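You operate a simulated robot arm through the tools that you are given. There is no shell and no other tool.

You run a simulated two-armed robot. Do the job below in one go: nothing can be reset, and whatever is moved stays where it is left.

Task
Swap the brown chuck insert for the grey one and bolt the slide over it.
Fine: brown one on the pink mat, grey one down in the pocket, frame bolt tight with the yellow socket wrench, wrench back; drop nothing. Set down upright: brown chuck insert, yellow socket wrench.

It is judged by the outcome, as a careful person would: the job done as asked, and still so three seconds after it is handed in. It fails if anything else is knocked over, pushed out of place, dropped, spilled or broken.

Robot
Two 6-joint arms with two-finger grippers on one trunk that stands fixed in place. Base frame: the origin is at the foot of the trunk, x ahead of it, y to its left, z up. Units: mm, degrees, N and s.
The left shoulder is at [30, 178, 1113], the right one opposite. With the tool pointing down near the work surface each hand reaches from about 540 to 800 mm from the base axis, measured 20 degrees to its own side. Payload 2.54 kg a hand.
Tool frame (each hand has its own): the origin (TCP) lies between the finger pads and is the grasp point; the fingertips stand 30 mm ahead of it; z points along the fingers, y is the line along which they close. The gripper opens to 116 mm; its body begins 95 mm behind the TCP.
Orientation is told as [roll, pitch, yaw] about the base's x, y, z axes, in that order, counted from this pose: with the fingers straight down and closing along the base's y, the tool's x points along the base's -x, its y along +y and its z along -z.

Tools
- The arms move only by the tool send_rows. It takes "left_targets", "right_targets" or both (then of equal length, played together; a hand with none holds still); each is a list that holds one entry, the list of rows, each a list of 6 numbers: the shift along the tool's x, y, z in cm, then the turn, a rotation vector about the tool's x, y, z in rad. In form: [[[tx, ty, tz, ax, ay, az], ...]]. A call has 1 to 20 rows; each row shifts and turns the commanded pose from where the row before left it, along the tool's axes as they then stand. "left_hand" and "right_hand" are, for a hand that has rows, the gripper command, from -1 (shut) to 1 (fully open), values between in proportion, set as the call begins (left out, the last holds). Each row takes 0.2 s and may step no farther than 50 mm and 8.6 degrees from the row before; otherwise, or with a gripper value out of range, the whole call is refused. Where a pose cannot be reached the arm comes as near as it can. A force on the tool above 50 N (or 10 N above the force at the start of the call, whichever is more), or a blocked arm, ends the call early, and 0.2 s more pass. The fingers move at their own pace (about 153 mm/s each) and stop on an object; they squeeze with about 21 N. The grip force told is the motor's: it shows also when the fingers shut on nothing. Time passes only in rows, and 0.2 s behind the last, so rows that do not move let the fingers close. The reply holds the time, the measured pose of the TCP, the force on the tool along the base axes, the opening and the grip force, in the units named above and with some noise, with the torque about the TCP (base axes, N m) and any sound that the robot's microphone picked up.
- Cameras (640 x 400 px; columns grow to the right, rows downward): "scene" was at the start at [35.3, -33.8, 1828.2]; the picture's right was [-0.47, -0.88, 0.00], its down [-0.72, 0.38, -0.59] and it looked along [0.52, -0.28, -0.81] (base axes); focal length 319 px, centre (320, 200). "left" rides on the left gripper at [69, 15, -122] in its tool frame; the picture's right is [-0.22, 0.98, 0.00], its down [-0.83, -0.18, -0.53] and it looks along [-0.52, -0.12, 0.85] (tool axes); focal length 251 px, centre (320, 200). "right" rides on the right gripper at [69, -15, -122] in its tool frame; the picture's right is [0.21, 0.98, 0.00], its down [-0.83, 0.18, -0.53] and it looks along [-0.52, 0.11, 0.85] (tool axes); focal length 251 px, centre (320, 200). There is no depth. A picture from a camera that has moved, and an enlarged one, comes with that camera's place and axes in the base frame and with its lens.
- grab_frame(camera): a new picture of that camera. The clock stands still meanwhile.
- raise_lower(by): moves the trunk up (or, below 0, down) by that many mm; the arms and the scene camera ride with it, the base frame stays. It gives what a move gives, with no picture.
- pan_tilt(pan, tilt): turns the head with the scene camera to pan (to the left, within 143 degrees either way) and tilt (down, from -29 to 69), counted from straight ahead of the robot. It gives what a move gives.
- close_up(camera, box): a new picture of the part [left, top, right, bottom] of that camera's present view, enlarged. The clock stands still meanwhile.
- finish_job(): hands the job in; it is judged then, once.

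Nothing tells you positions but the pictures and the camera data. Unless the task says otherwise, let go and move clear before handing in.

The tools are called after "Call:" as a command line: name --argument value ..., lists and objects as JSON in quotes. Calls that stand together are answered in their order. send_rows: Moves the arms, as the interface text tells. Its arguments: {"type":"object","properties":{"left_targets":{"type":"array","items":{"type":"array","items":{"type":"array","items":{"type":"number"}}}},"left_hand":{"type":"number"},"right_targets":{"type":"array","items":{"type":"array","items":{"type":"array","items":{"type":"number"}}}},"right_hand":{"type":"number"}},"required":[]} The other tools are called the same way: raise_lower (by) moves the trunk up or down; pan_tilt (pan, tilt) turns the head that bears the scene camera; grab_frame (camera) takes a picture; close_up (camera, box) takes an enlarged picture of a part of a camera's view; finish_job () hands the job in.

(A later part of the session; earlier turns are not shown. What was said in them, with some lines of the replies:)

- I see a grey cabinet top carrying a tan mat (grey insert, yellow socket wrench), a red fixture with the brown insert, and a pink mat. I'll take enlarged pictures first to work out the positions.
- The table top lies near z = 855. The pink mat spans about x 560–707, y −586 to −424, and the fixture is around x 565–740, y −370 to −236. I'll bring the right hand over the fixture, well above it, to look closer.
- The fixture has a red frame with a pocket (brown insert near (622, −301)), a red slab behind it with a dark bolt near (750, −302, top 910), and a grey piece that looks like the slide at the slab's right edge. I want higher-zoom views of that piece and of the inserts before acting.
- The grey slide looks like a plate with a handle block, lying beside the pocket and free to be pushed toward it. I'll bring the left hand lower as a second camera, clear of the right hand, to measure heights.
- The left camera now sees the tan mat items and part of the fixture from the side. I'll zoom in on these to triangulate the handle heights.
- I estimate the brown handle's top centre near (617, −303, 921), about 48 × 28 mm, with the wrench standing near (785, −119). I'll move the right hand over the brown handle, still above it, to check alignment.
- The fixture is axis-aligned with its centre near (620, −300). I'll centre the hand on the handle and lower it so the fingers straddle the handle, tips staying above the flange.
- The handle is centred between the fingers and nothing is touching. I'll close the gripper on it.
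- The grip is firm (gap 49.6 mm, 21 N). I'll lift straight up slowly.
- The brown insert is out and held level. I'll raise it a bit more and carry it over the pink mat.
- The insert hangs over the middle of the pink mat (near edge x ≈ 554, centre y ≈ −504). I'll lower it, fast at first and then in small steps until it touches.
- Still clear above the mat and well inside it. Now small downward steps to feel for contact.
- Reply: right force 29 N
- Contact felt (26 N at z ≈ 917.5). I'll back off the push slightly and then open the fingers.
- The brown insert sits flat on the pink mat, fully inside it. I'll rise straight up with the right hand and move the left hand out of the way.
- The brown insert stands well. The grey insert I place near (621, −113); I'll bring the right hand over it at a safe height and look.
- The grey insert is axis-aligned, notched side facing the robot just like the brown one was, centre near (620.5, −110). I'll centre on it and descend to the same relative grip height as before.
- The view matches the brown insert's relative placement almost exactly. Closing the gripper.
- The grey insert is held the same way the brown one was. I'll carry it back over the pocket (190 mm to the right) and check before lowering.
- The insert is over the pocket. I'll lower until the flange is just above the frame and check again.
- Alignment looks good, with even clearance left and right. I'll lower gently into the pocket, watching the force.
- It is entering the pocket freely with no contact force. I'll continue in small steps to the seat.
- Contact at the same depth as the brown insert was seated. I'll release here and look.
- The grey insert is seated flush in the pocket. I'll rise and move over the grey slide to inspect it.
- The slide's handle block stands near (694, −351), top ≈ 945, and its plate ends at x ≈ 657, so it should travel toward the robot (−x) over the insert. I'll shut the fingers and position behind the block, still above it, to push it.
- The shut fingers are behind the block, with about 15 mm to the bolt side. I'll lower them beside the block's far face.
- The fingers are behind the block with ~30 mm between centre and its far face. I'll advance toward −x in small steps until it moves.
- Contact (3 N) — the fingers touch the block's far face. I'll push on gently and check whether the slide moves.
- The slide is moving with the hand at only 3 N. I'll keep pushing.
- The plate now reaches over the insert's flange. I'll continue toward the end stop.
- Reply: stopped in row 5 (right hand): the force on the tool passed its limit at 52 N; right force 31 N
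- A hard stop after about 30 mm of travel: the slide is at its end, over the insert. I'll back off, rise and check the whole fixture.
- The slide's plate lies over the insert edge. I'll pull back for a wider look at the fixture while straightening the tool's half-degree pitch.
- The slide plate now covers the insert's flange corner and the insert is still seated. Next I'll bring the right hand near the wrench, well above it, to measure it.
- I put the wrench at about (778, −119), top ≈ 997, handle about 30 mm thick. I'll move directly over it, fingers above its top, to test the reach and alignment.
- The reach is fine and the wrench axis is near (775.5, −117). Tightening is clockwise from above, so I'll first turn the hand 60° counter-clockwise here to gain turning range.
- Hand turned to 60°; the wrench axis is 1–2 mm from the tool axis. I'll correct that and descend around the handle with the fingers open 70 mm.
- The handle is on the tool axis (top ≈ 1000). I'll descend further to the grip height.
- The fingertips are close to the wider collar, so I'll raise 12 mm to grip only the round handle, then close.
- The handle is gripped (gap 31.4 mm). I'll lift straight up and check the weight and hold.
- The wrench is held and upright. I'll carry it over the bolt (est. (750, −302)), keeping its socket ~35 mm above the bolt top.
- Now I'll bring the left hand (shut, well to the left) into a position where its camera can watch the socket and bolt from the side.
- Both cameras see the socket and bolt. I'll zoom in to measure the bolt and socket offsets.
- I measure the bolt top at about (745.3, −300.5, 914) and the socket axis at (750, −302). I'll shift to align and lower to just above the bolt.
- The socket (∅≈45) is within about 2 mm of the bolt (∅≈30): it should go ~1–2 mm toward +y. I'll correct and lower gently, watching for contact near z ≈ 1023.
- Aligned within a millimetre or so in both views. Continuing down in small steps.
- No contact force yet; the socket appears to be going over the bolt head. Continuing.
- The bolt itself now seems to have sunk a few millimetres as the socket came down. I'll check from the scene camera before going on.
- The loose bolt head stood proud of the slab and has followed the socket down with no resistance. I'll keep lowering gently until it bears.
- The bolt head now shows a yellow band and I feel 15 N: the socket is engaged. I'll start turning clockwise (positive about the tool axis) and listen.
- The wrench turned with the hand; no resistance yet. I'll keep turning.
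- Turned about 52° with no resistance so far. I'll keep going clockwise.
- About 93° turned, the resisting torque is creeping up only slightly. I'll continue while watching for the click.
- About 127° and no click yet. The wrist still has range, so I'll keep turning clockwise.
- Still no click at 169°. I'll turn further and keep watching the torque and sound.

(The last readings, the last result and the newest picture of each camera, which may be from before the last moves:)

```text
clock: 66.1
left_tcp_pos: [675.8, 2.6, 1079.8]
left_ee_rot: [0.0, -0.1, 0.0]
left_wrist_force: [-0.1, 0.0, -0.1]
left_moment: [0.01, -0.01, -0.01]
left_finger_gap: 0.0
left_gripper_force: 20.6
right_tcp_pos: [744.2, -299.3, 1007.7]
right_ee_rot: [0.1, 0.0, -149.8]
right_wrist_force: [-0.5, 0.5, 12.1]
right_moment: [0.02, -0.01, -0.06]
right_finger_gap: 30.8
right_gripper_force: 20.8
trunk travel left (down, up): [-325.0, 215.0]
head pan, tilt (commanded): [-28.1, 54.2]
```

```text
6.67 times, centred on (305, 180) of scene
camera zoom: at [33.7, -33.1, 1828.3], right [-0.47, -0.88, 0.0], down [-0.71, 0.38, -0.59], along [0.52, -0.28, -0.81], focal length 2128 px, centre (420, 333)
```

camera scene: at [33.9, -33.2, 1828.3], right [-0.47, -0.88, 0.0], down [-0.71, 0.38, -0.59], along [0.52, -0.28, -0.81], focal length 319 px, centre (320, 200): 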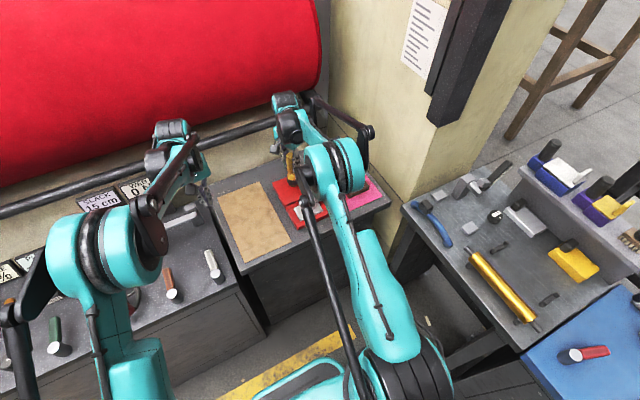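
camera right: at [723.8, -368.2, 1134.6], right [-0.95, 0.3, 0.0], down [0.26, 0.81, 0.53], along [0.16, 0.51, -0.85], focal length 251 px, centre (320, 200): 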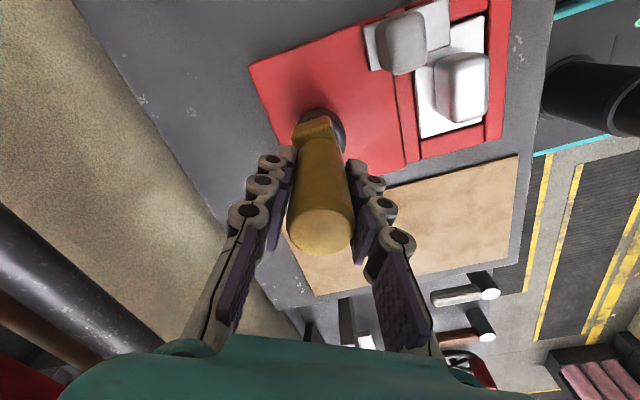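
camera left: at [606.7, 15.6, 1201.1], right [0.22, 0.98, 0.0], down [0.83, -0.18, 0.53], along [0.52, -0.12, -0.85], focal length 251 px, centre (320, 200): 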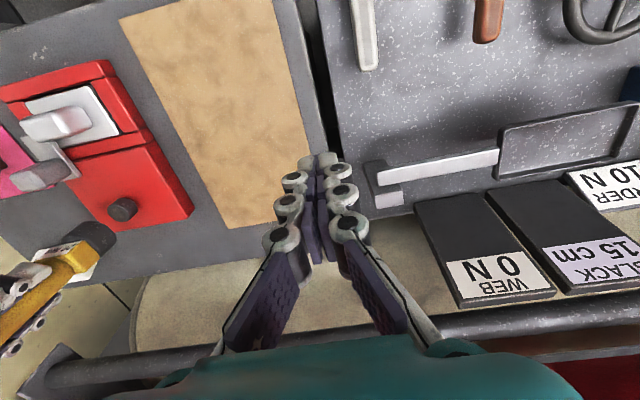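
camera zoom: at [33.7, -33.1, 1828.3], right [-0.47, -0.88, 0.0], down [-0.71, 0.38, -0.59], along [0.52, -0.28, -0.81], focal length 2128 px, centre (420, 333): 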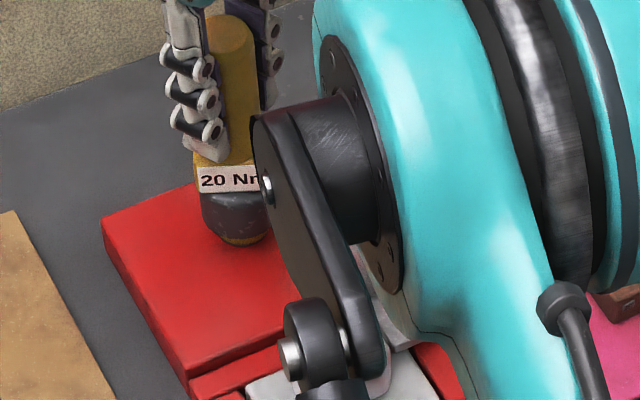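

About 210° turned without a click or torque. I'll lift the wrench off to see what state the bolt is in.

Call:
send_rows --right_targets '[[[0, 0, -0.5, 0, 0, 0], [0, 0, -1.0, 0, 0, 0], [0, 0, -1.5, 0, 0, 0], [0, 0, -1.5, 0, 0, 0], [0, 0, 0, 0, 0, 0]]]'

Call:
close_up --camera "left" --box '[60, 170, 180, 270]'

Call:
close_up --camera "scene" --box '[270, 150, 340, 210]'

```text
clock: 67.3
left_tcp_pos: [677.1, 1.2, 1078.6]
left_ee_rot: [0.0, 0.1, 0.0]
left_wrist_force: [-0.5, 0.2, 0.1]
left_moment: [0.01, -0.03, 0.02]
left_finger_gap: 0.2
left_gripper_force: 20.6
right_tcp_pos: [744.9, -299.8, 1052.0]
right_ee_rot: [0.1, -0.1, -149.8]
right_wrist_force: [-0.2, -0.8, -1.9]
right_moment: [-0.01, 0.0, 0.01]
right_finger_gap: 31.1
right_gripper_force: 20.5
trunk travel left (down, up): [-325.0, 215.0]
head pan, tilt (commanded): [-28.1, 54.2]
```

```text
4.00 times, centred on (120, 220) of left
camera zoom: at [608.0, 15.3, 1200.4], right [0.22, 0.98, 0.0], down [0.83, -0.18, 0.53], along [0.52, -0.11, -0.85], focal length 1006 px, centre (1120, 120)
```

zoom: 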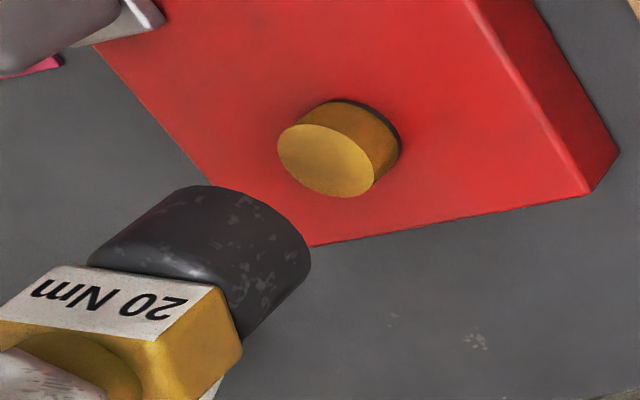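

```text
6.67 times, centred on (305, 180) of scene
camera zoom: at [36.2, -34.2, 1828.1], right [-0.47, -0.88, 0.0], down [-0.72, 0.38, -0.58], along [0.52, -0.28, -0.81], focal length 2128 px, centre (420, 333)
```

zoom: 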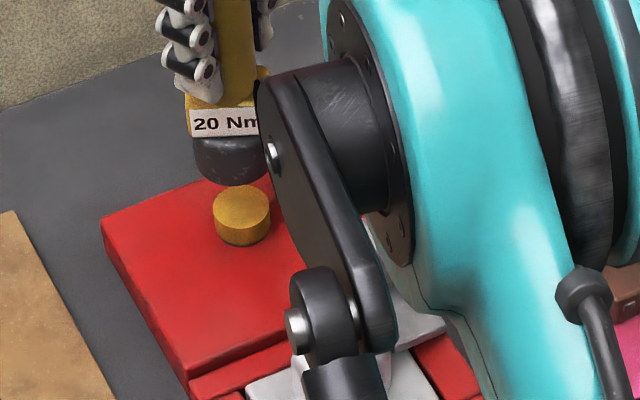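

The bolt is now down on the slab and has turned the wrench's yellow, so it has been tightened with this wrench, and it stays down. I'll unwind the wrist back to the pick-up angle here, clear above the bolt.

Call:
send_rows --right_targets '[[[0, 0, -0.5, 0, 0, -0.1307], [0, 0, -0.5, 0, 0, -0.1307], [0, 0, 0, 0, 0, -0.1307], [0, 0, 0, 0, 0, -0.1307], [0, 0, 0, 0, 0, -0.1307], [0, 0, 0, 0, 0, -0.1307], [0, 0, 0, 0, 0, -0.1307], [0, 0, 0, 0, 0, -0.1307], [0, 0, 0, 0, 0, -0.1307], [0, 0, 0, 0, 0, -0.1307], [0, 0, 0, 0, 0, -0.1307], [0, 0, 0, 0, 0, -0.1307], [0, 0, 0, 0, 0, -0.1307], [0, 0, 0, 0, 0, -0.1307]]]'

Call:
send_rows --right_targets '[[[0, 0, 0, 0, 0, -0.1307], [0, 0, 0, 0, 0, -0.1307], [0, 0, 0, 0, 0, -0.1307], [0, 0, 0, 0, 0, -0.1307], [0, 0, 0, 0, 0, -0.1307], [0, 0, 0, 0, 0, -0.1307], [0, 0, 0, 0, 0, -0.1307], [0, 0, 0, 0, 0, -0.1307], [0, 0, 0, 0, 0, -0.1307], [0, 0, 0, 0, 0, -0.1307], [0, 0, 0, 0, 0, -0.1307], [0, 0, 0, 0, 0, -0.1307], [0, 0, 0, 0, 0, -0.1307], [0, 0, 0, 0, 0, -0.1307], [0, 0, 0, 0, 0, 0]]]'

Call:
grab_frame --camera "right"

Call:
grab_frame --camera "left"

```text
clock: 70.3
left_tcp_pos: [678.0, 1.1, 1078.4]
left_ee_rot: [0.0, 0.1, 0.0]
left_wrist_force: [0.2, 0.3, 0.2]
left_moment: [-0.01, 0.03, 0.0]
left_finger_gap: 0.0
left_gripper_force: 20.8
right_tcp_pos: [744.7, -299.7, 1061.9]
right_ee_rot: [-0.2, -0.1, -44.8]
right_wrist_force: [0.8, -0.5, -2.1]
right_moment: [0.01, -0.01, -0.01]
right_finger_gap: 31.2
right_gripper_force: 20.9
trunk travel left (down, up): [-325.0, 215.0]
head pan, tilt (commanded): [-28.1, 54.2]
```

```text
clock: 73.5
left_tcp_pos: [676.9, 1.5, 1077.4]
left_ee_rot: [0.0, 0.0, 0.0]
left_wrist_force: [0.6, -0.1, 0.0]
left_moment: [0.04, -0.03, -0.01]
left_finger_gap: 0.0
left_gripper_force: 20.9
right_tcp_pos: [744.9, -300.1, 1061.2]
right_ee_rot: [0.0, 0.1, 60.1]
right_wrist_force: [-0.4, -0.2, -2.3]
right_moment: [0.0, -0.01, 0.01]
right_finger_gap: 31.1
right_gripper_force: 21.2
trunk travel left (down, up): [-325.0, 215.0]
head pan, tilt (commanded): [-28.1, 54.2]
```

```text
taken
camera right: at [724.2, -368.0, 1185.0], right [-0.95, 0.3, 0.0], down [0.26, 0.81, 0.53], along [0.16, 0.51, -0.85], focal length 251 px, centre (320, 200)
```

right: 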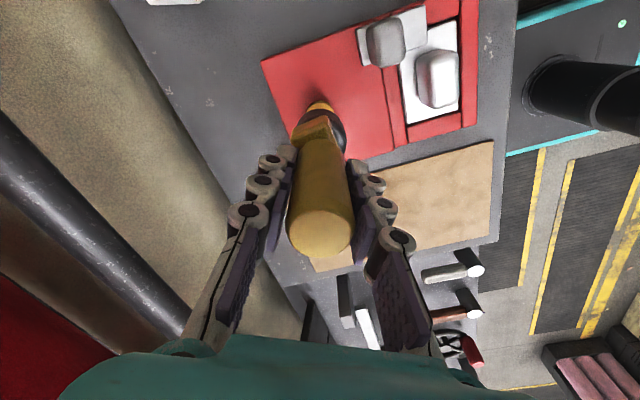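

```text
taken
camera left: at [607.7, 15.4, 1200.6], right [0.22, 0.98, 0.0], down [0.83, -0.18, 0.53], along [0.52, -0.11, -0.85], focal length 251 px, centre (320, 200)
```

left: 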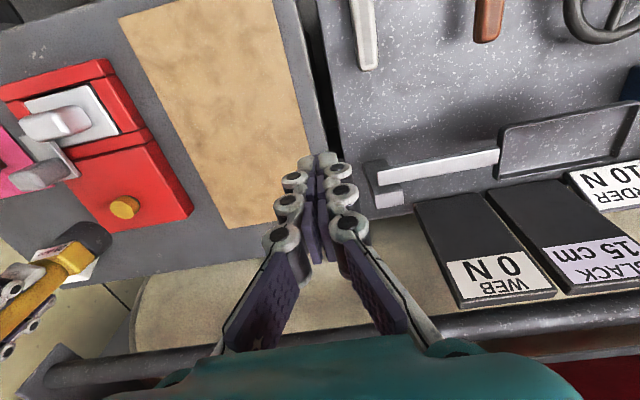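

The wrist is unwound to 60°, wrench still gripped. I'll withdraw the left hand first, then carry the wrench back above its original spot.

Call:
send_rows --left_targets '[[[3.0, 1.3, -2.0, 0, 0, 0], [3.0, 1.3, -2.0, 0, 0, 0], [3.0, 1.3, -2.0, 0, 0, 0], [3.0, 1.3, -2.0, 0, 0, 0], [3.0, 1.3, -2.0, 0, 0, 0], [3.0, 1.3, -2.0, 0, 0, 0]]]'

Call:
send_rows --right_targets '[[[-2.4, 0.88, 0, 0, 0, 0], [-3.0, 1.1, 0, 0, 0, 0], [-3.0, 1.1, 0, 0, 0, 0], [-3.0, 1.1, 0, 0, 0, 0], [-3.0, 1.1, 0, 0, 0, 0], [-2.99, 1.1, 0, 0, 0, 0], [0, 0, 0, 0, 0, 0]]]'

Call:
grab_frame --camera "right"

Call:
grab_frame --camera "left"

Call:
close_up --camera "scene" --box '[190, 120, 400, 260]'

```text
clock: 74.9
left_tcp_pos: [495.5, 80.0, 1200.3]
left_ee_rot: [0.1, -0.1, 0.0]
left_wrist_force: [-0.4, -0.2, 0.1]
left_moment: [0.01, -0.02, -0.01]
left_finger_gap: 0.1
left_gripper_force: 20.9
right_tcp_pos: [743.5, -300.1, 1062.3]
right_ee_rot: [0.0, 0.0, 60.0]
right_wrist_force: [-0.7, 0.3, -2.3]
right_moment: [-0.02, -0.03, 0.02]
right_finger_gap: 30.8
right_gripper_force: 21.2
trunk travel left (down, up): [-325.0, 215.0]
head pan, tilt (commanded): [-28.1, 54.2]
```

```text
clock: 76.5
left_tcp_pos: [498.4, 78.7, 1199.3]
left_ee_rot: [0.0, 0.1, -0.1]
left_wrist_force: [-0.3, -0.1, -0.1]
left_moment: [0.03, 0.01, -0.03]
left_finger_gap: 0.0
left_gripper_force: 21.2
right_tcp_pos: [778.5, -116.0, 1062.4]
right_ee_rot: [0.0, -0.1, 59.9]
right_wrist_force: [0.1, -0.5, -2.0]
right_moment: [-0.01, 0.0, 0.03]
right_finger_gap: 30.8
right_gripper_force: 20.9
trunk travel left (down, up): [-325.0, 215.0]
head pan, tilt (commanded): [-28.1, 54.2]
```

```text
taken
camera right: at [756.2, -185.6, 1185.1], right [-0.95, 0.3, 0.0], down [0.26, 0.81, 0.53], along [0.16, 0.51, -0.85], focal length 251 px, centre (320, 200)
```

right: 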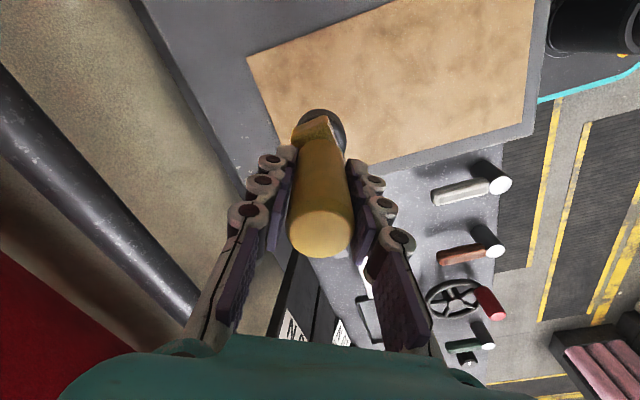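

```text
taken
camera left: at [429.1, 92.5, 1322.1], right [0.22, 0.98, 0.0], down [0.83, -0.18, 0.53], along [0.52, -0.11, -0.85], focal length 251 px, centre (320, 200)
```

left: 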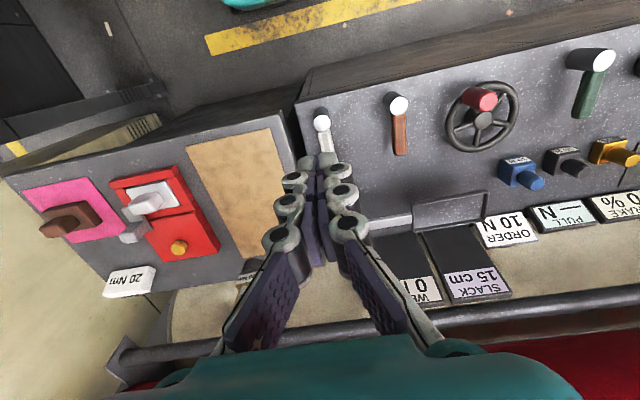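

```text
2.86 times, centred on (295, 190) of scene
camera zoom: at [35.5, -35.0, 1828.2], right [-0.47, -0.88, 0.0], down [-0.72, 0.38, -0.58], along [0.52, -0.28, -0.81], focal length 912 px, centre (391, 229)
```

zoom: 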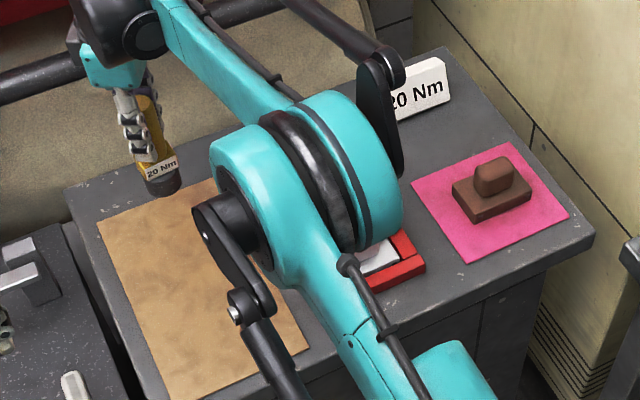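

The wrench is back over its original spot. I'll lower it, slowing for the last millimetres.

Call:
send_rows --right_targets '[[[0, 0, 2.0, 0, 0, 0], [0, 0, 2.5, 0, 0, 0], [0, 0, 2.5, 0, 0, 0], [0, 0, 1.5, 0, 0, 0], [0, 0, 0.5, 0, 0, 0], [0, 0, 0, 0, 0, 0]]]'

Call:
send_rows --right_targets '[[[0, 0, 0.2, 0, 0, 0], [0, 0, 0.2, 0, 0, 0], [0, 0, 0.1, 0, 0, 0], [0, 0, 0, 0, 0, 0]]]'

Call:
close_up --camera "left" --box '[160, 130, 300, 300]'

Call:
close_up --camera "scene" --box '[200, 140, 290, 220]'

```text
clock: 77.9
left_tcp_pos: [498.6, 78.0, 1199.7]
left_ee_rot: [0.0, 0.0, -0.2]
left_wrist_force: [0.0, 0.2, -0.1]
left_moment: [0.01, 0.03, 0.01]
left_finger_gap: 0.2
left_gripper_force: 21.4
right_tcp_pos: [776.8, -117.8, 970.8]
right_ee_rot: [0.0, 0.1, 60.1]
right_wrist_force: [-0.1, -0.2, -2.2]
right_moment: [0.02, 0.01, -0.01]
right_finger_gap: 30.8
right_gripper_force: 21.1
trunk travel left (down, up): [-325.0, 215.0]
head pan, tilt (commanded): [-28.1, 54.2]
```

```text
clock: 78.9
left_tcp_pos: [498.0, 79.4, 1199.6]
left_ee_rot: [0.0, 0.0, 0.0]
left_wrist_force: [0.6, -0.3, 0.8]
left_moment: [0.01, 0.01, 0.01]
left_finger_gap: 0.0
left_gripper_force: 21.3
right_tcp_pos: [777.5, -118.3, 965.5]
right_ee_rot: [0.0, 0.1, 60.0]
right_wrist_force: [0.3, 0.6, -1.4]
right_moment: [0.02, 0.0, 0.01]
right_finger_gap: 30.9
right_gripper_force: 21.0
trunk travel left (down, up): [-325.0, 215.0]
head pan, tilt (commanded): [-28.1, 54.2]
```

```text
2.35 times, centred on (230, 215) of left
camera zoom: at [429.2, 93.4, 1322.0], right [0.22, 0.98, 0.0], down [0.83, -0.18, 0.53], along [0.52, -0.12, -0.85], focal length 592 px, centre (532, 165)
```

zoom: 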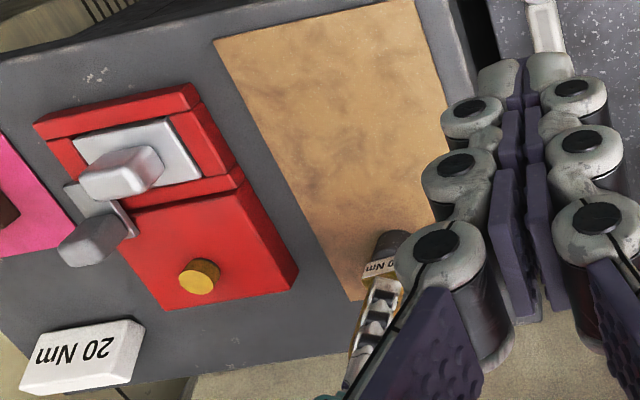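

```text
5.00 times, centred on (245, 180) of scene
camera zoom: at [35.7, -33.8, 1828.2], right [-0.47, -0.88, 0.0], down [-0.72, 0.38, -0.58], along [0.52, -0.28, -0.81], focal length 1596 px, centre (695, 300)
```

zoom: 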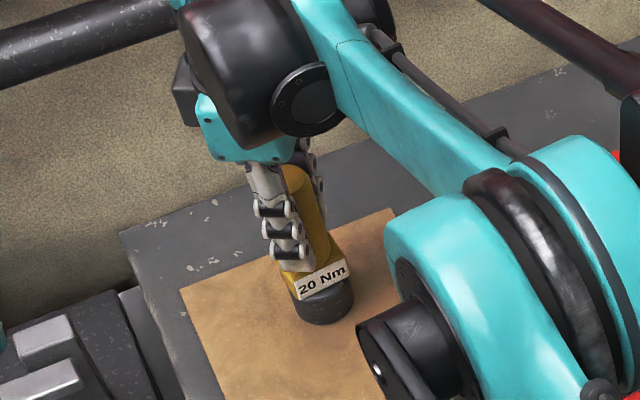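

Not yet touching (only its weight shows). A few more 1 mm steps.

Call:
send_rows --right_targets '[[[0, 0, 0.1, 0, 0, 0], [0, 0, 0.1, 0, 0, 0], [0, 0, 0, 0, 0, 0]]]'

```text
clock: 79.7
left_tcp_pos: [498.5, 80.0, 1199.3]
left_ee_rot: [0.0, -0.1, 0.0]
left_wrist_force: [-0.6, 0.2, 0.8]
left_moment: [0.01, 0.01, 0.04]
left_finger_gap: 0.0
left_gripper_force: 20.6
right_tcp_pos: [776.6, -118.2, 964.2]
right_ee_rot: [0.0, 0.0, 60.0]
right_wrist_force: [3.0, -0.6, 4.4]
right_moment: [0.08, -0.24, -0.04]
right_finger_gap: 30.9
right_gripper_force: 21.6
trunk travel left (down, up): [-325.0, 215.0]
head pan, tilt (commanded): [-28.1, 54.2]
```

Contact: the socket rests on the mat. I'll open the fingers.

Call:
send_rows --right_targets '[[[0, 0, 0, 0, 0, 0], [0, 0, 0, 0, 0, 0], [0, 0, 0, 0, 0, 0]]]' --right_hand 0.2

Call:
grab_frame --camera "right"

Call:
close_up --camera "scene" --box '[200, 140, 290, 220]'

```text
clock: 80.5
left_tcp_pos: [498.5, 79.8, 1200.5]
left_ee_rot: [0.0, 0.0, 0.0]
left_wrist_force: [0.8, 0.3, 1.0]
left_moment: [-0.04, 0.01, 0.03]
left_finger_gap: 0.2
left_gripper_force: 21.0
right_tcp_pos: [777.4, -117.9, 964.7]
right_ee_rot: [-0.1, 0.0, 59.9]
right_wrist_force: [-0.6, -0.6, -0.4]
right_moment: [0.0, -0.01, 0.01]
right_finger_gap: 69.6
right_gripper_force: 0.0
trunk travel left (down, up): [-325.0, 215.0]
head pan, tilt (commanded): [-28.1, 54.2]
```

```text
taken
camera right: at [755.4, -185.7, 1088.1], right [-0.95, 0.3, 0.0], down [0.26, 0.81, 0.53], along [0.16, 0.51, -0.85], focal length 251 px, centre (320, 200)
```

right: 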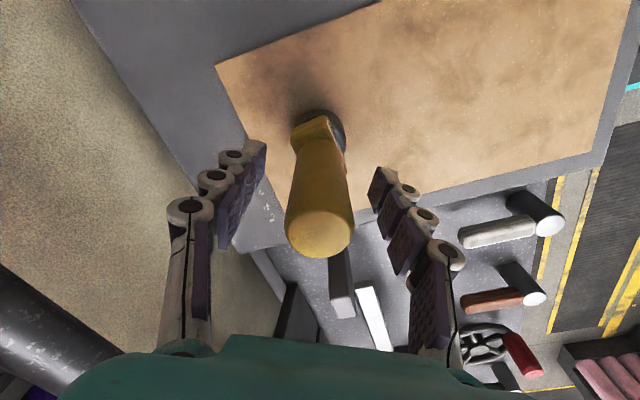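

```text
5.00 times, centred on (245, 180) of scene
camera zoom: at [35.4, -33.7, 1828.2], right [-0.47, -0.88, 0.0], down [-0.72, 0.38, -0.59], along [0.52, -0.28, -0.81], focal length 1596 px, centre (695, 300)
```

zoom: 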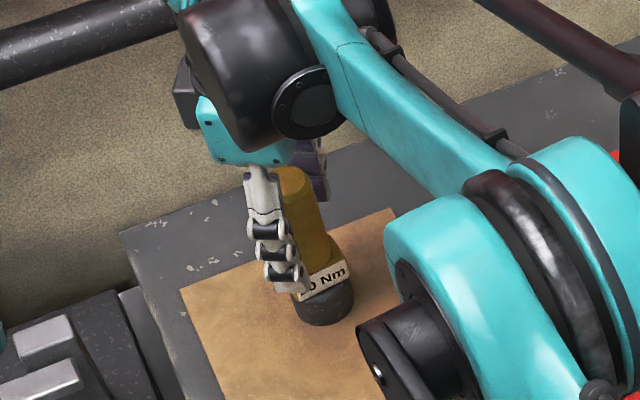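

The wrench stands upright on the mat, fingers clear on both sides. I'll rise straight up, then draw back.

Call:
send_rows --right_targets '[[[0, 0, -1.0, 0, 0, 0], [0, 0, -2.0, 0, 0, 0], [0, 0, -3.0, 0, 0, 0], [0, 0, -3.0, 0, 0, 0], [0, 0, -3.0, 0, 0, 0], [0, 0, -3.0, 0, 0, 0]]]'

Call:
send_rows --right_targets '[[[2.0, 2.5, -1.0, 0, 0, 0.13], [2.5, 2.0, -1.0, 0, 0, 0.13], [2.5, 2.0, -1.0, 0, 0, 0.13], [3.0, 1.5, -1.0, 0, 0, 0.13], [3.0, 1.0, -1.0, 0, 0, 0.13], [3.0, 0, 0, 0, 0, 0.13], [3.0, -1.0, 0, 0, 0, 0.13], [3.0, -2.0, 0, 0, 0, 0.137], [0, -4.0, 0, 0, 0, 0], [0, -4.0, 0, 0, 0, 0]]]'

Call:
grab_frame --camera "right"

Call:
grab_frame --camera "scene"

```text
clock: 81.9
left_tcp_pos: [498.6, 80.2, 1200.0]
left_ee_rot: [-0.1, 0.1, -0.1]
left_wrist_force: [-0.2, 1.0, 0.6]
left_moment: [-0.02, 0.01, -0.01]
left_finger_gap: 0.3
left_gripper_force: 20.6
right_tcp_pos: [776.0, -115.7, 1115.1]
right_ee_rot: [-0.2, 0.1, 60.0]
right_wrist_force: [-0.3, 0.5, 0.5]
right_moment: [-0.02, -0.05, -0.02]
right_finger_gap: 69.6
right_gripper_force: 0.1
trunk travel left (down, up): [-325.0, 215.0]
head pan, tilt (commanded): [-28.1, 54.2]
```

```text
clock: 84.1
left_tcp_pos: [498.8, 79.1, 1200.4]
left_ee_rot: [0.1, 0.0, 0.0]
left_wrist_force: [-0.3, -0.2, -0.5]
left_moment: [0.02, 0.01, -0.02]
left_finger_gap: 0.2
left_gripper_force: 21.2
right_tcp_pos: [538.4, -280.9, 1164.3]
right_ee_rot: [0.0, 0.1, 0.0]
right_wrist_force: [-0.1, -0.4, 0.0]
right_moment: [0.02, -0.02, 0.02]
right_finger_gap: 69.7
right_gripper_force: 0.1
trunk travel left (down, up): [-325.0, 215.0]
head pan, tilt (commanded): [-28.1, 54.2]
```

```text
taken
camera right: at [468.0, -296.5, 1288.3], right [-0.21, 0.98, 0.0], down [0.83, 0.18, 0.53], along [0.52, 0.11, -0.85], focal length 251 px, centre (320, 200)
```

right: 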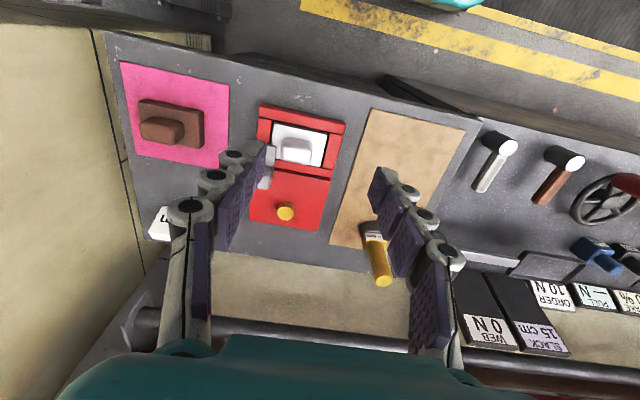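

```text
taken
camera scene: at [35.0, -35.3, 1828.2], right [-0.47, -0.88, 0.0], down [-0.72, 0.38, -0.58], along [0.52, -0.27, -0.81], focal length 319 px, centre (320, 200)
```

scene: 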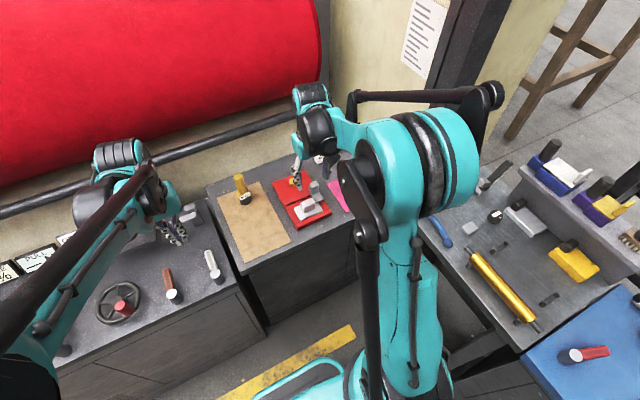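

Everything is in place. I'll zoom in to check the slide, bolt, insert and wrench once more.

Call:
close_up --camera "scene" --box '[205, 150, 355, 250]'

Call:
close_up --camera "right" --box '[220, 90, 420, 300]'

Call:
close_up --camera "left" --box '[10, 140, 280, 310]'

```text
4.00 times, centred on (280, 200) of scene
camera zoom: at [35.0, -35.3, 1828.2], right [-0.47, -0.88, 0.0], down [-0.72, 0.38, -0.58], along [0.52, -0.27, -0.81], focal length 1277 px, centre (480, 200)
```

zoom: 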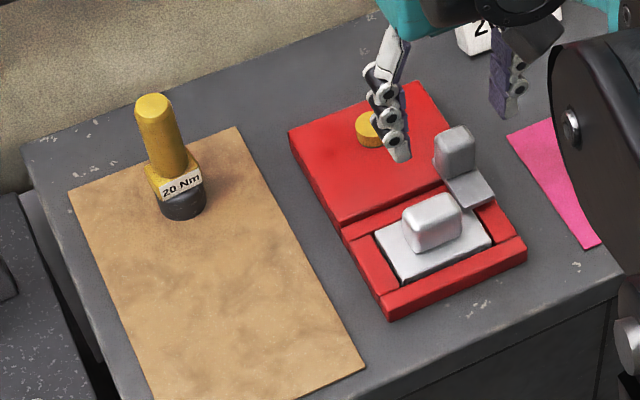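

```text
1.90 times, centred on (320, 195) of right
camera zoom: at [468.0, -296.5, 1288.3], right [-0.21, 0.98, 0.0], down [0.83, 0.18, 0.53], along [0.52, 0.11, -0.85], focal length 479 px, centre (320, 210)
```

zoom: 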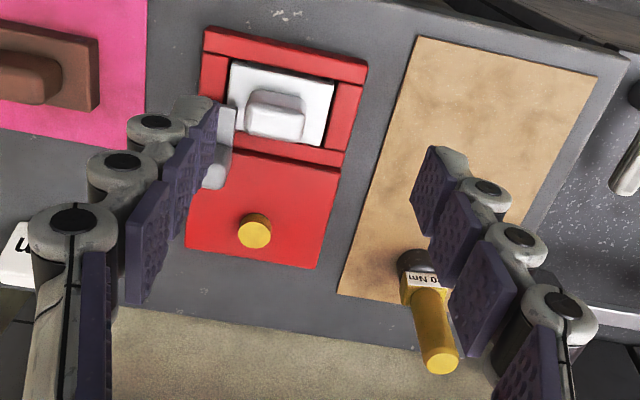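

```text
2.35 times, centred on (145, 225) of left
camera zoom: at [428.7, 92.4, 1322.3], right [0.22, 0.98, 0.0], down [0.83, -0.18, 0.53], along [0.52, -0.11, -0.85], focal length 592 px, centre (732, 141)
```

zoom: 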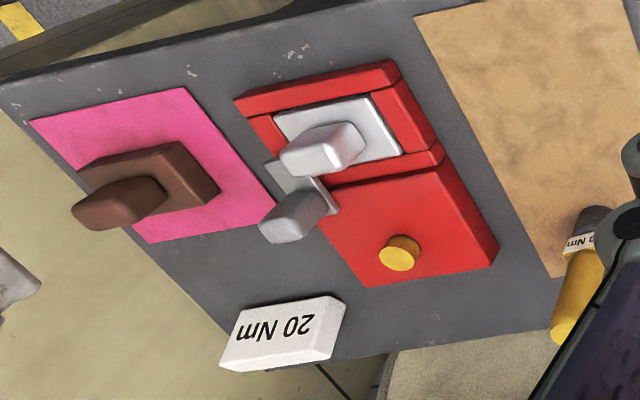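

The grey insert is seated with the slide plate over it, and the bolt is down and yellow. To be sure the bolt really clamps, I'll gently test whether the slide is locked, starting with a look from above its block.

Call:
send_rows --right_targets '[[[-2.5, -1.34, 3.0, 0, 0, 0], [-2.5, -1.34, 3.0, 0, 0, 0], [-2.5, -1.34, 3.0, 0, 0, 0], [-2.5, -1.34, 3.0, 0, 0, 0], [-2.5, -1.34, 3.0, 0, 0, 0], [0, 0, 0, 0, 0, 0]]]' --right_hand 0.2

Call:
grab_frame --camera "right"

Call:
close_up --camera "right" --box '[240, 80, 400, 240]'

```text
clock: 85.5
left_tcp_pos: [496.3, 80.5, 1199.4]
left_ee_rot: [0.0, 0.0, -0.1]
left_wrist_force: [0.1, 0.1, 0.7]
left_moment: [-0.04, 0.0, 0.04]
left_finger_gap: 0.2
left_gripper_force: 21.3
right_tcp_pos: [663.0, -346.3, 1015.9]
right_ee_rot: [-0.1, -0.1, 0.0]
right_wrist_force: [-0.8, 0.5, 0.7]
right_moment: [0.0, -0.03, -0.03]
right_finger_gap: 69.6
right_gripper_force: 0.1
trunk travel left (down, up): [-325.0, 215.0]
head pan, tilt (commanded): [-28.1, 54.2]
```

```text
taken
camera right: at [593.5, -361.8, 1138.1], right [-0.21, 0.98, 0.0], down [0.83, 0.18, 0.53], along [0.52, 0.11, -0.85], focal length 251 px, centre (320, 200)
```

right: 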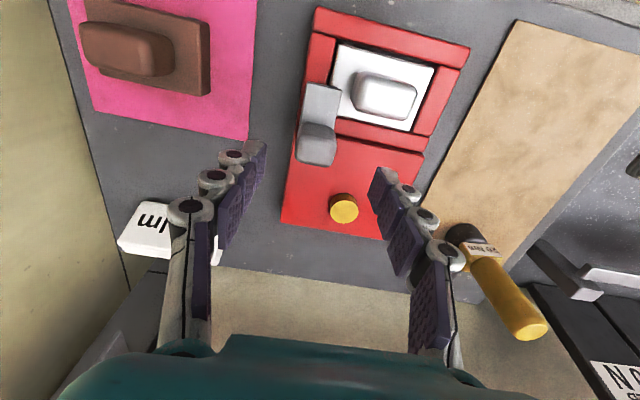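

```text
2.50 times, centred on (320, 160) of right
camera zoom: at [593.5, -361.8, 1138.1], right [-0.21, 0.98, 0.0], down [0.83, 0.18, 0.53], along [0.52, 0.11, -0.85], focal length 629 px, centre (320, 300)
```

zoom: 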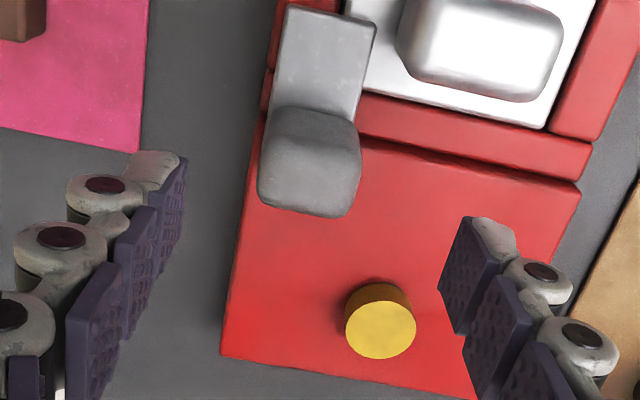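

The block centre is at about (667.6, −349). I'll centre on it and lower the open fingers around it.

Call:
send_rows --right_targets '[[[-0.45, -0.26, 0, 0, 0, 0], [0, 0, 2.0, 0, 0, 0], [0, 0, 2.0, 0, 0, 0], [0, 0, 2.0, 0, 0, 0], [0, 0, 1.8, 0, 0, 0], [0, 0, 0, 0, 0, 0]]]'

Call:
grab_frame --camera "right"

Call:
close_up --camera "left" --box '[10, 140, 280, 310]'

```text
clock: 86.9
left_tcp_pos: [497.7, 79.5, 1199.7]
left_ee_rot: [-0.1, 0.0, 0.0]
left_wrist_force: [-1.0, 1.1, -0.8]
left_moment: [-0.01, 0.0, -0.03]
left_finger_gap: 0.0
left_gripper_force: 21.4
right_tcp_pos: [666.8, -349.1, 937.1]
right_ee_rot: [-0.2, -0.1, 0.0]
right_wrist_force: [0.3, 0.0, 0.7]
right_moment: [-0.01, 0.0, 0.01]
right_finger_gap: 69.5
right_gripper_force: 0.0
trunk travel left (down, up): [-325.0, 215.0]
head pan, tilt (commanded): [-28.1, 54.2]
```

```text
taken
camera right: at [597.9, -365.1, 1060.1], right [-0.21, 0.98, 0.0], down [0.83, 0.18, 0.53], along [0.52, 0.11, -0.85], focal length 251 px, centre (320, 200)
```

right: 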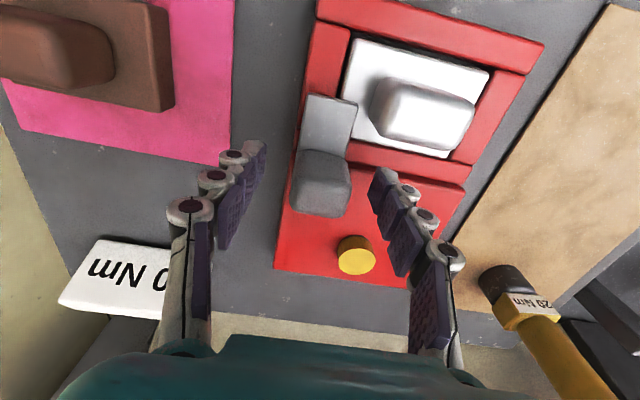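

```text
2.35 times, centred on (145, 225) of left
camera zoom: at [428.7, 93.6, 1322.2], right [0.22, 0.98, 0.0], down [0.83, -0.18, 0.53], along [0.52, -0.12, -0.85], focal length 592 px, centre (732, 141)
```

zoom: 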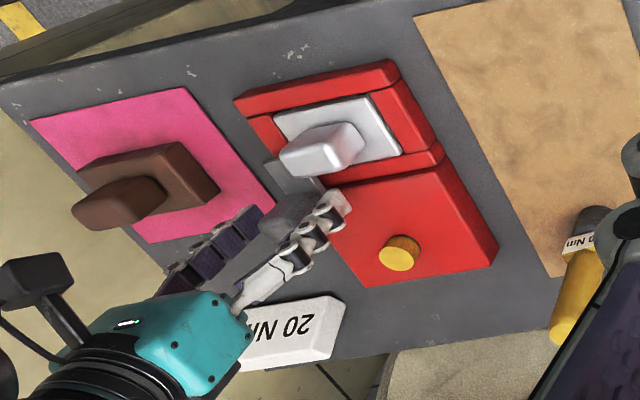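

The block is centred between the fingers. I'll close on it and try a 2–3 mm pull in +x.

Call:
send_rows --right_targets '[[[0, 0, 0, 0, 0, 0], [0, 0, 0, 0, 0, 0], [0, 0, 0, 0, 0, 0]]]' --right_hand -1

Call:
send_rows --right_targets '[[[-0.1, 0, 0, 0, 0, 0], [-0.1, 0, 0, 0, 0, 0], [0, 0, 0, 0, 0, 0]]]'

Call:
grab_frame --camera "right"

```text
clock: 87.7
left_tcp_pos: [499.0, 81.2, 1199.2]
left_ee_rot: [0.0, 0.0, 0.0]
left_wrist_force: [0.3, -0.7, -0.6]
left_moment: [0.0, 0.02, -0.03]
left_finger_gap: 0.1
left_gripper_force: 21.3
right_tcp_pos: [666.9, -349.2, 936.0]
right_ee_rot: [-0.2, -0.1, 0.0]
right_wrist_force: [-0.6, 6.5, -0.9]
right_moment: [0.22, 0.11, 0.03]
right_finger_gap: 33.1
right_gripper_force: 44.8
trunk travel left (down, up): [-325.0, 215.0]
head pan, tilt (commanded): [-28.1, 54.2]
```

```text
clock: 88.5
left_tcp_pos: [497.5, 80.3, 1199.9]
left_ee_rot: [-0.1, 0.1, -0.1]
left_wrist_force: [0.1, 0.3, -0.9]
left_moment: [0.02, 0.02, 0.03]
left_finger_gap: 0.1
left_gripper_force: 21.3
right_tcp_pos: [668.9, -348.9, 935.8]
right_ee_rot: [-0.1, 0.1, 0.0]
right_wrist_force: [-11.8, 9.8, -10.6]
right_moment: [0.34, 0.15, 0.0]
right_finger_gap: 32.9
right_gripper_force: 45.0
trunk travel left (down, up): [-325.0, 215.0]
head pan, tilt (commanded): [-28.1, 54.2]
```

```text
taken
camera right: at [599.3, -364.3, 1060.2], right [-0.21, 0.98, 0.0], down [0.83, 0.18, 0.53], along [0.52, 0.11, -0.85], focal length 251 px, centre (320, 200)
```

right: 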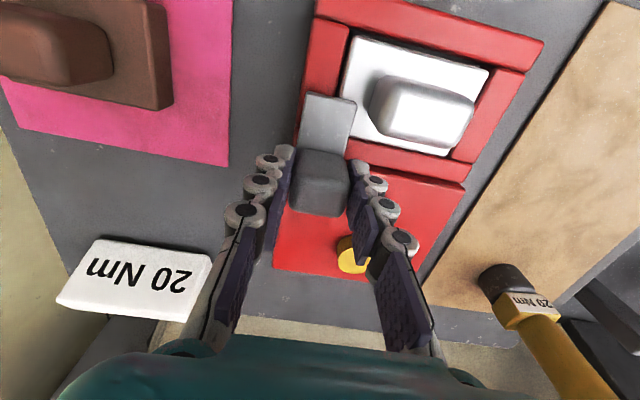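

The slide now resists with 12 N where it slid freely at 3 N before, and it didn't move: the bolt clamps it. I'll undo the pull, release and withdraw upward.

Call:
send_rows --right_targets '[[[0.1, 0, 0, 0, 0, 0], [0.1, 0, 0, 0, 0, 0], [0, 0, 0, 0, 0, 0]]]'

Call:
send_rows --right_targets '[[[0, 0, 0, 0, 0, 0], [0, 0, 0, 0, 0, 0], [0, 0, -1.0, 0, 0, 0], [0, 0, -2.0, 0, 0, 0], [0, 0, -3.0, 0, 0, 0], [0, 0, -3.0, 0, 0, 0], [0, 0, -3.0, 0, 0, 0]]]' --right_hand 0.2

Call:
send_rows --right_targets '[[[4.0, 0, -2.0, 0, 0, 0], [4.0, 0, -2.0, 0, 0, 0], [4.0, -1.0, -2.0, 0, 0, 0], [4.0, -1.0, -2.0, 0, 0, 0], [4.0, -1.0, -2.0, 0, 0, 0], [0, 0, 0, 0, 0, 0]]]'

Call:
grab_frame --camera "right"

Call:
close_up --camera "scene" --box '[190, 120, 410, 258]'

Call:
grab_frame --camera "left"

```text
clock: 89.3
left_tcp_pos: [499.3, 80.5, 1198.5]
left_ee_rot: [0.0, 0.0, 0.0]
left_wrist_force: [0.6, -0.3, 0.0]
left_moment: [0.01, -0.01, 0.02]
left_finger_gap: 0.0
left_gripper_force: 21.2
right_tcp_pos: [667.9, -349.2, 936.5]
right_ee_rot: [-0.2, -0.1, 0.1]
right_wrist_force: [1.8, 8.9, -5.8]
right_moment: [0.2, 0.58, 0.04]
right_finger_gap: 32.9
right_gripper_force: 44.9
trunk travel left (down, up): [-325.0, 215.0]
head pan, tilt (commanded): [-28.1, 54.2]
```

```text
clock: 90.9
left_tcp_pos: [497.3, 81.0, 1200.8]
left_ee_rot: [0.0, -0.1, 0.0]
left_wrist_force: [-0.2, -1.2, 0.1]
left_moment: [0.0, 0.02, -0.01]
left_finger_gap: 0.0
left_gripper_force: 20.4
right_tcp_pos: [666.7, -348.7, 1057.6]
right_ee_rot: [0.0, -0.1, 0.0]
right_wrist_force: [0.2, -0.3, -0.6]
right_moment: [0.01, 0.01, 0.0]
right_finger_gap: 69.6
right_gripper_force: 0.0
trunk travel left (down, up): [-325.0, 215.0]
head pan, tilt (commanded): [-28.1, 54.2]
```

```text
clock: 92.3
left_tcp_pos: [499.3, 79.6, 1198.1]
left_ee_rot: [-0.1, 0.2, 0.0]
left_wrist_force: [0.4, -0.6, -0.3]
left_moment: [-0.02, 0.01, 0.02]
left_finger_gap: 0.0
left_gripper_force: 21.2
right_tcp_pos: [468.5, -378.9, 1155.6]
right_ee_rot: [-0.1, 0.0, 0.0]
right_wrist_force: [1.3, 0.5, 1.2]
right_moment: [0.02, 0.03, -0.05]
right_finger_gap: 69.7
right_gripper_force: 0.2
trunk travel left (down, up): [-325.0, 215.0]
head pan, tilt (commanded): [-28.1, 54.2]
```

```text
taken
camera right: at [399.2, -394.7, 1279.6], right [-0.21, 0.98, 0.0], down [0.83, 0.18, 0.53], along [0.52, 0.11, -0.85], focal length 251 px, centre (320, 200)
```

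right: 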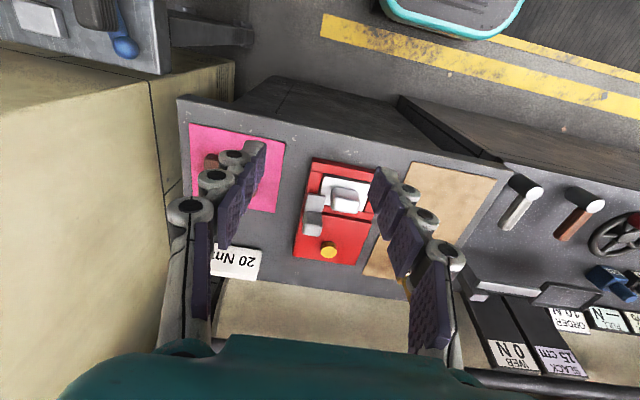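

```text
2.90 times, centred on (300, 189) of scene
camera zoom: at [37.0, -33.9, 1828.1], right [-0.47, -0.88, 0.0], down [-0.72, 0.38, -0.58], along [0.52, -0.28, -0.81], focal length 925 px, centre (378, 232)
```

zoom: 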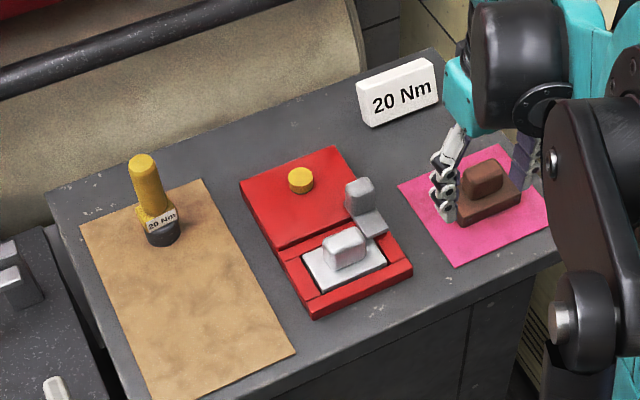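

```text
taken
camera left: at [430.2, 93.3, 1321.7], right [0.22, 0.98, 0.0], down [0.83, -0.18, 0.53], along [0.52, -0.11, -0.85], focal length 251 px, centre (320, 200)
```

left: 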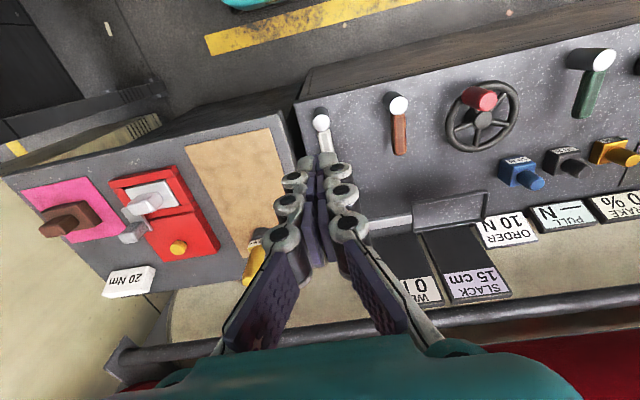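

All is as asked: the brown insert sits upright on the pink mat and the grey insert is down in the pocket under the slide. The bolt is down and clamping, and the wrench stands where it started. Both hands are clear, so I'll hand the job in.

Call:
finish_job

```text
The job is handed in.
```

The swap is finished and handed in; nothing was dropped or knocked over along the way.

- **Brown insert:** it stands upright on the pink mat, well inside its edges.
- **Grey insert:** it sits down in the pocket, at the same depth the brown one had.
- **Slide:** I pushed it about 30 mm to its end stop, so its plate lies over the edge of the grey insert.
- **Frame bolt:** the bolt went down as the wrench pressed on it and turned yellow, and I then turned the wrench about 210° clockwise. I heard no click and felt no turning resistance, so I have no direct reading that it reached 20 Nm. As a check I pulled on the slide: it held at about 12 N without moving, where it had slid freely at about 3 N before.
- **Wrench:** it stands upright on the tan mat where it started.
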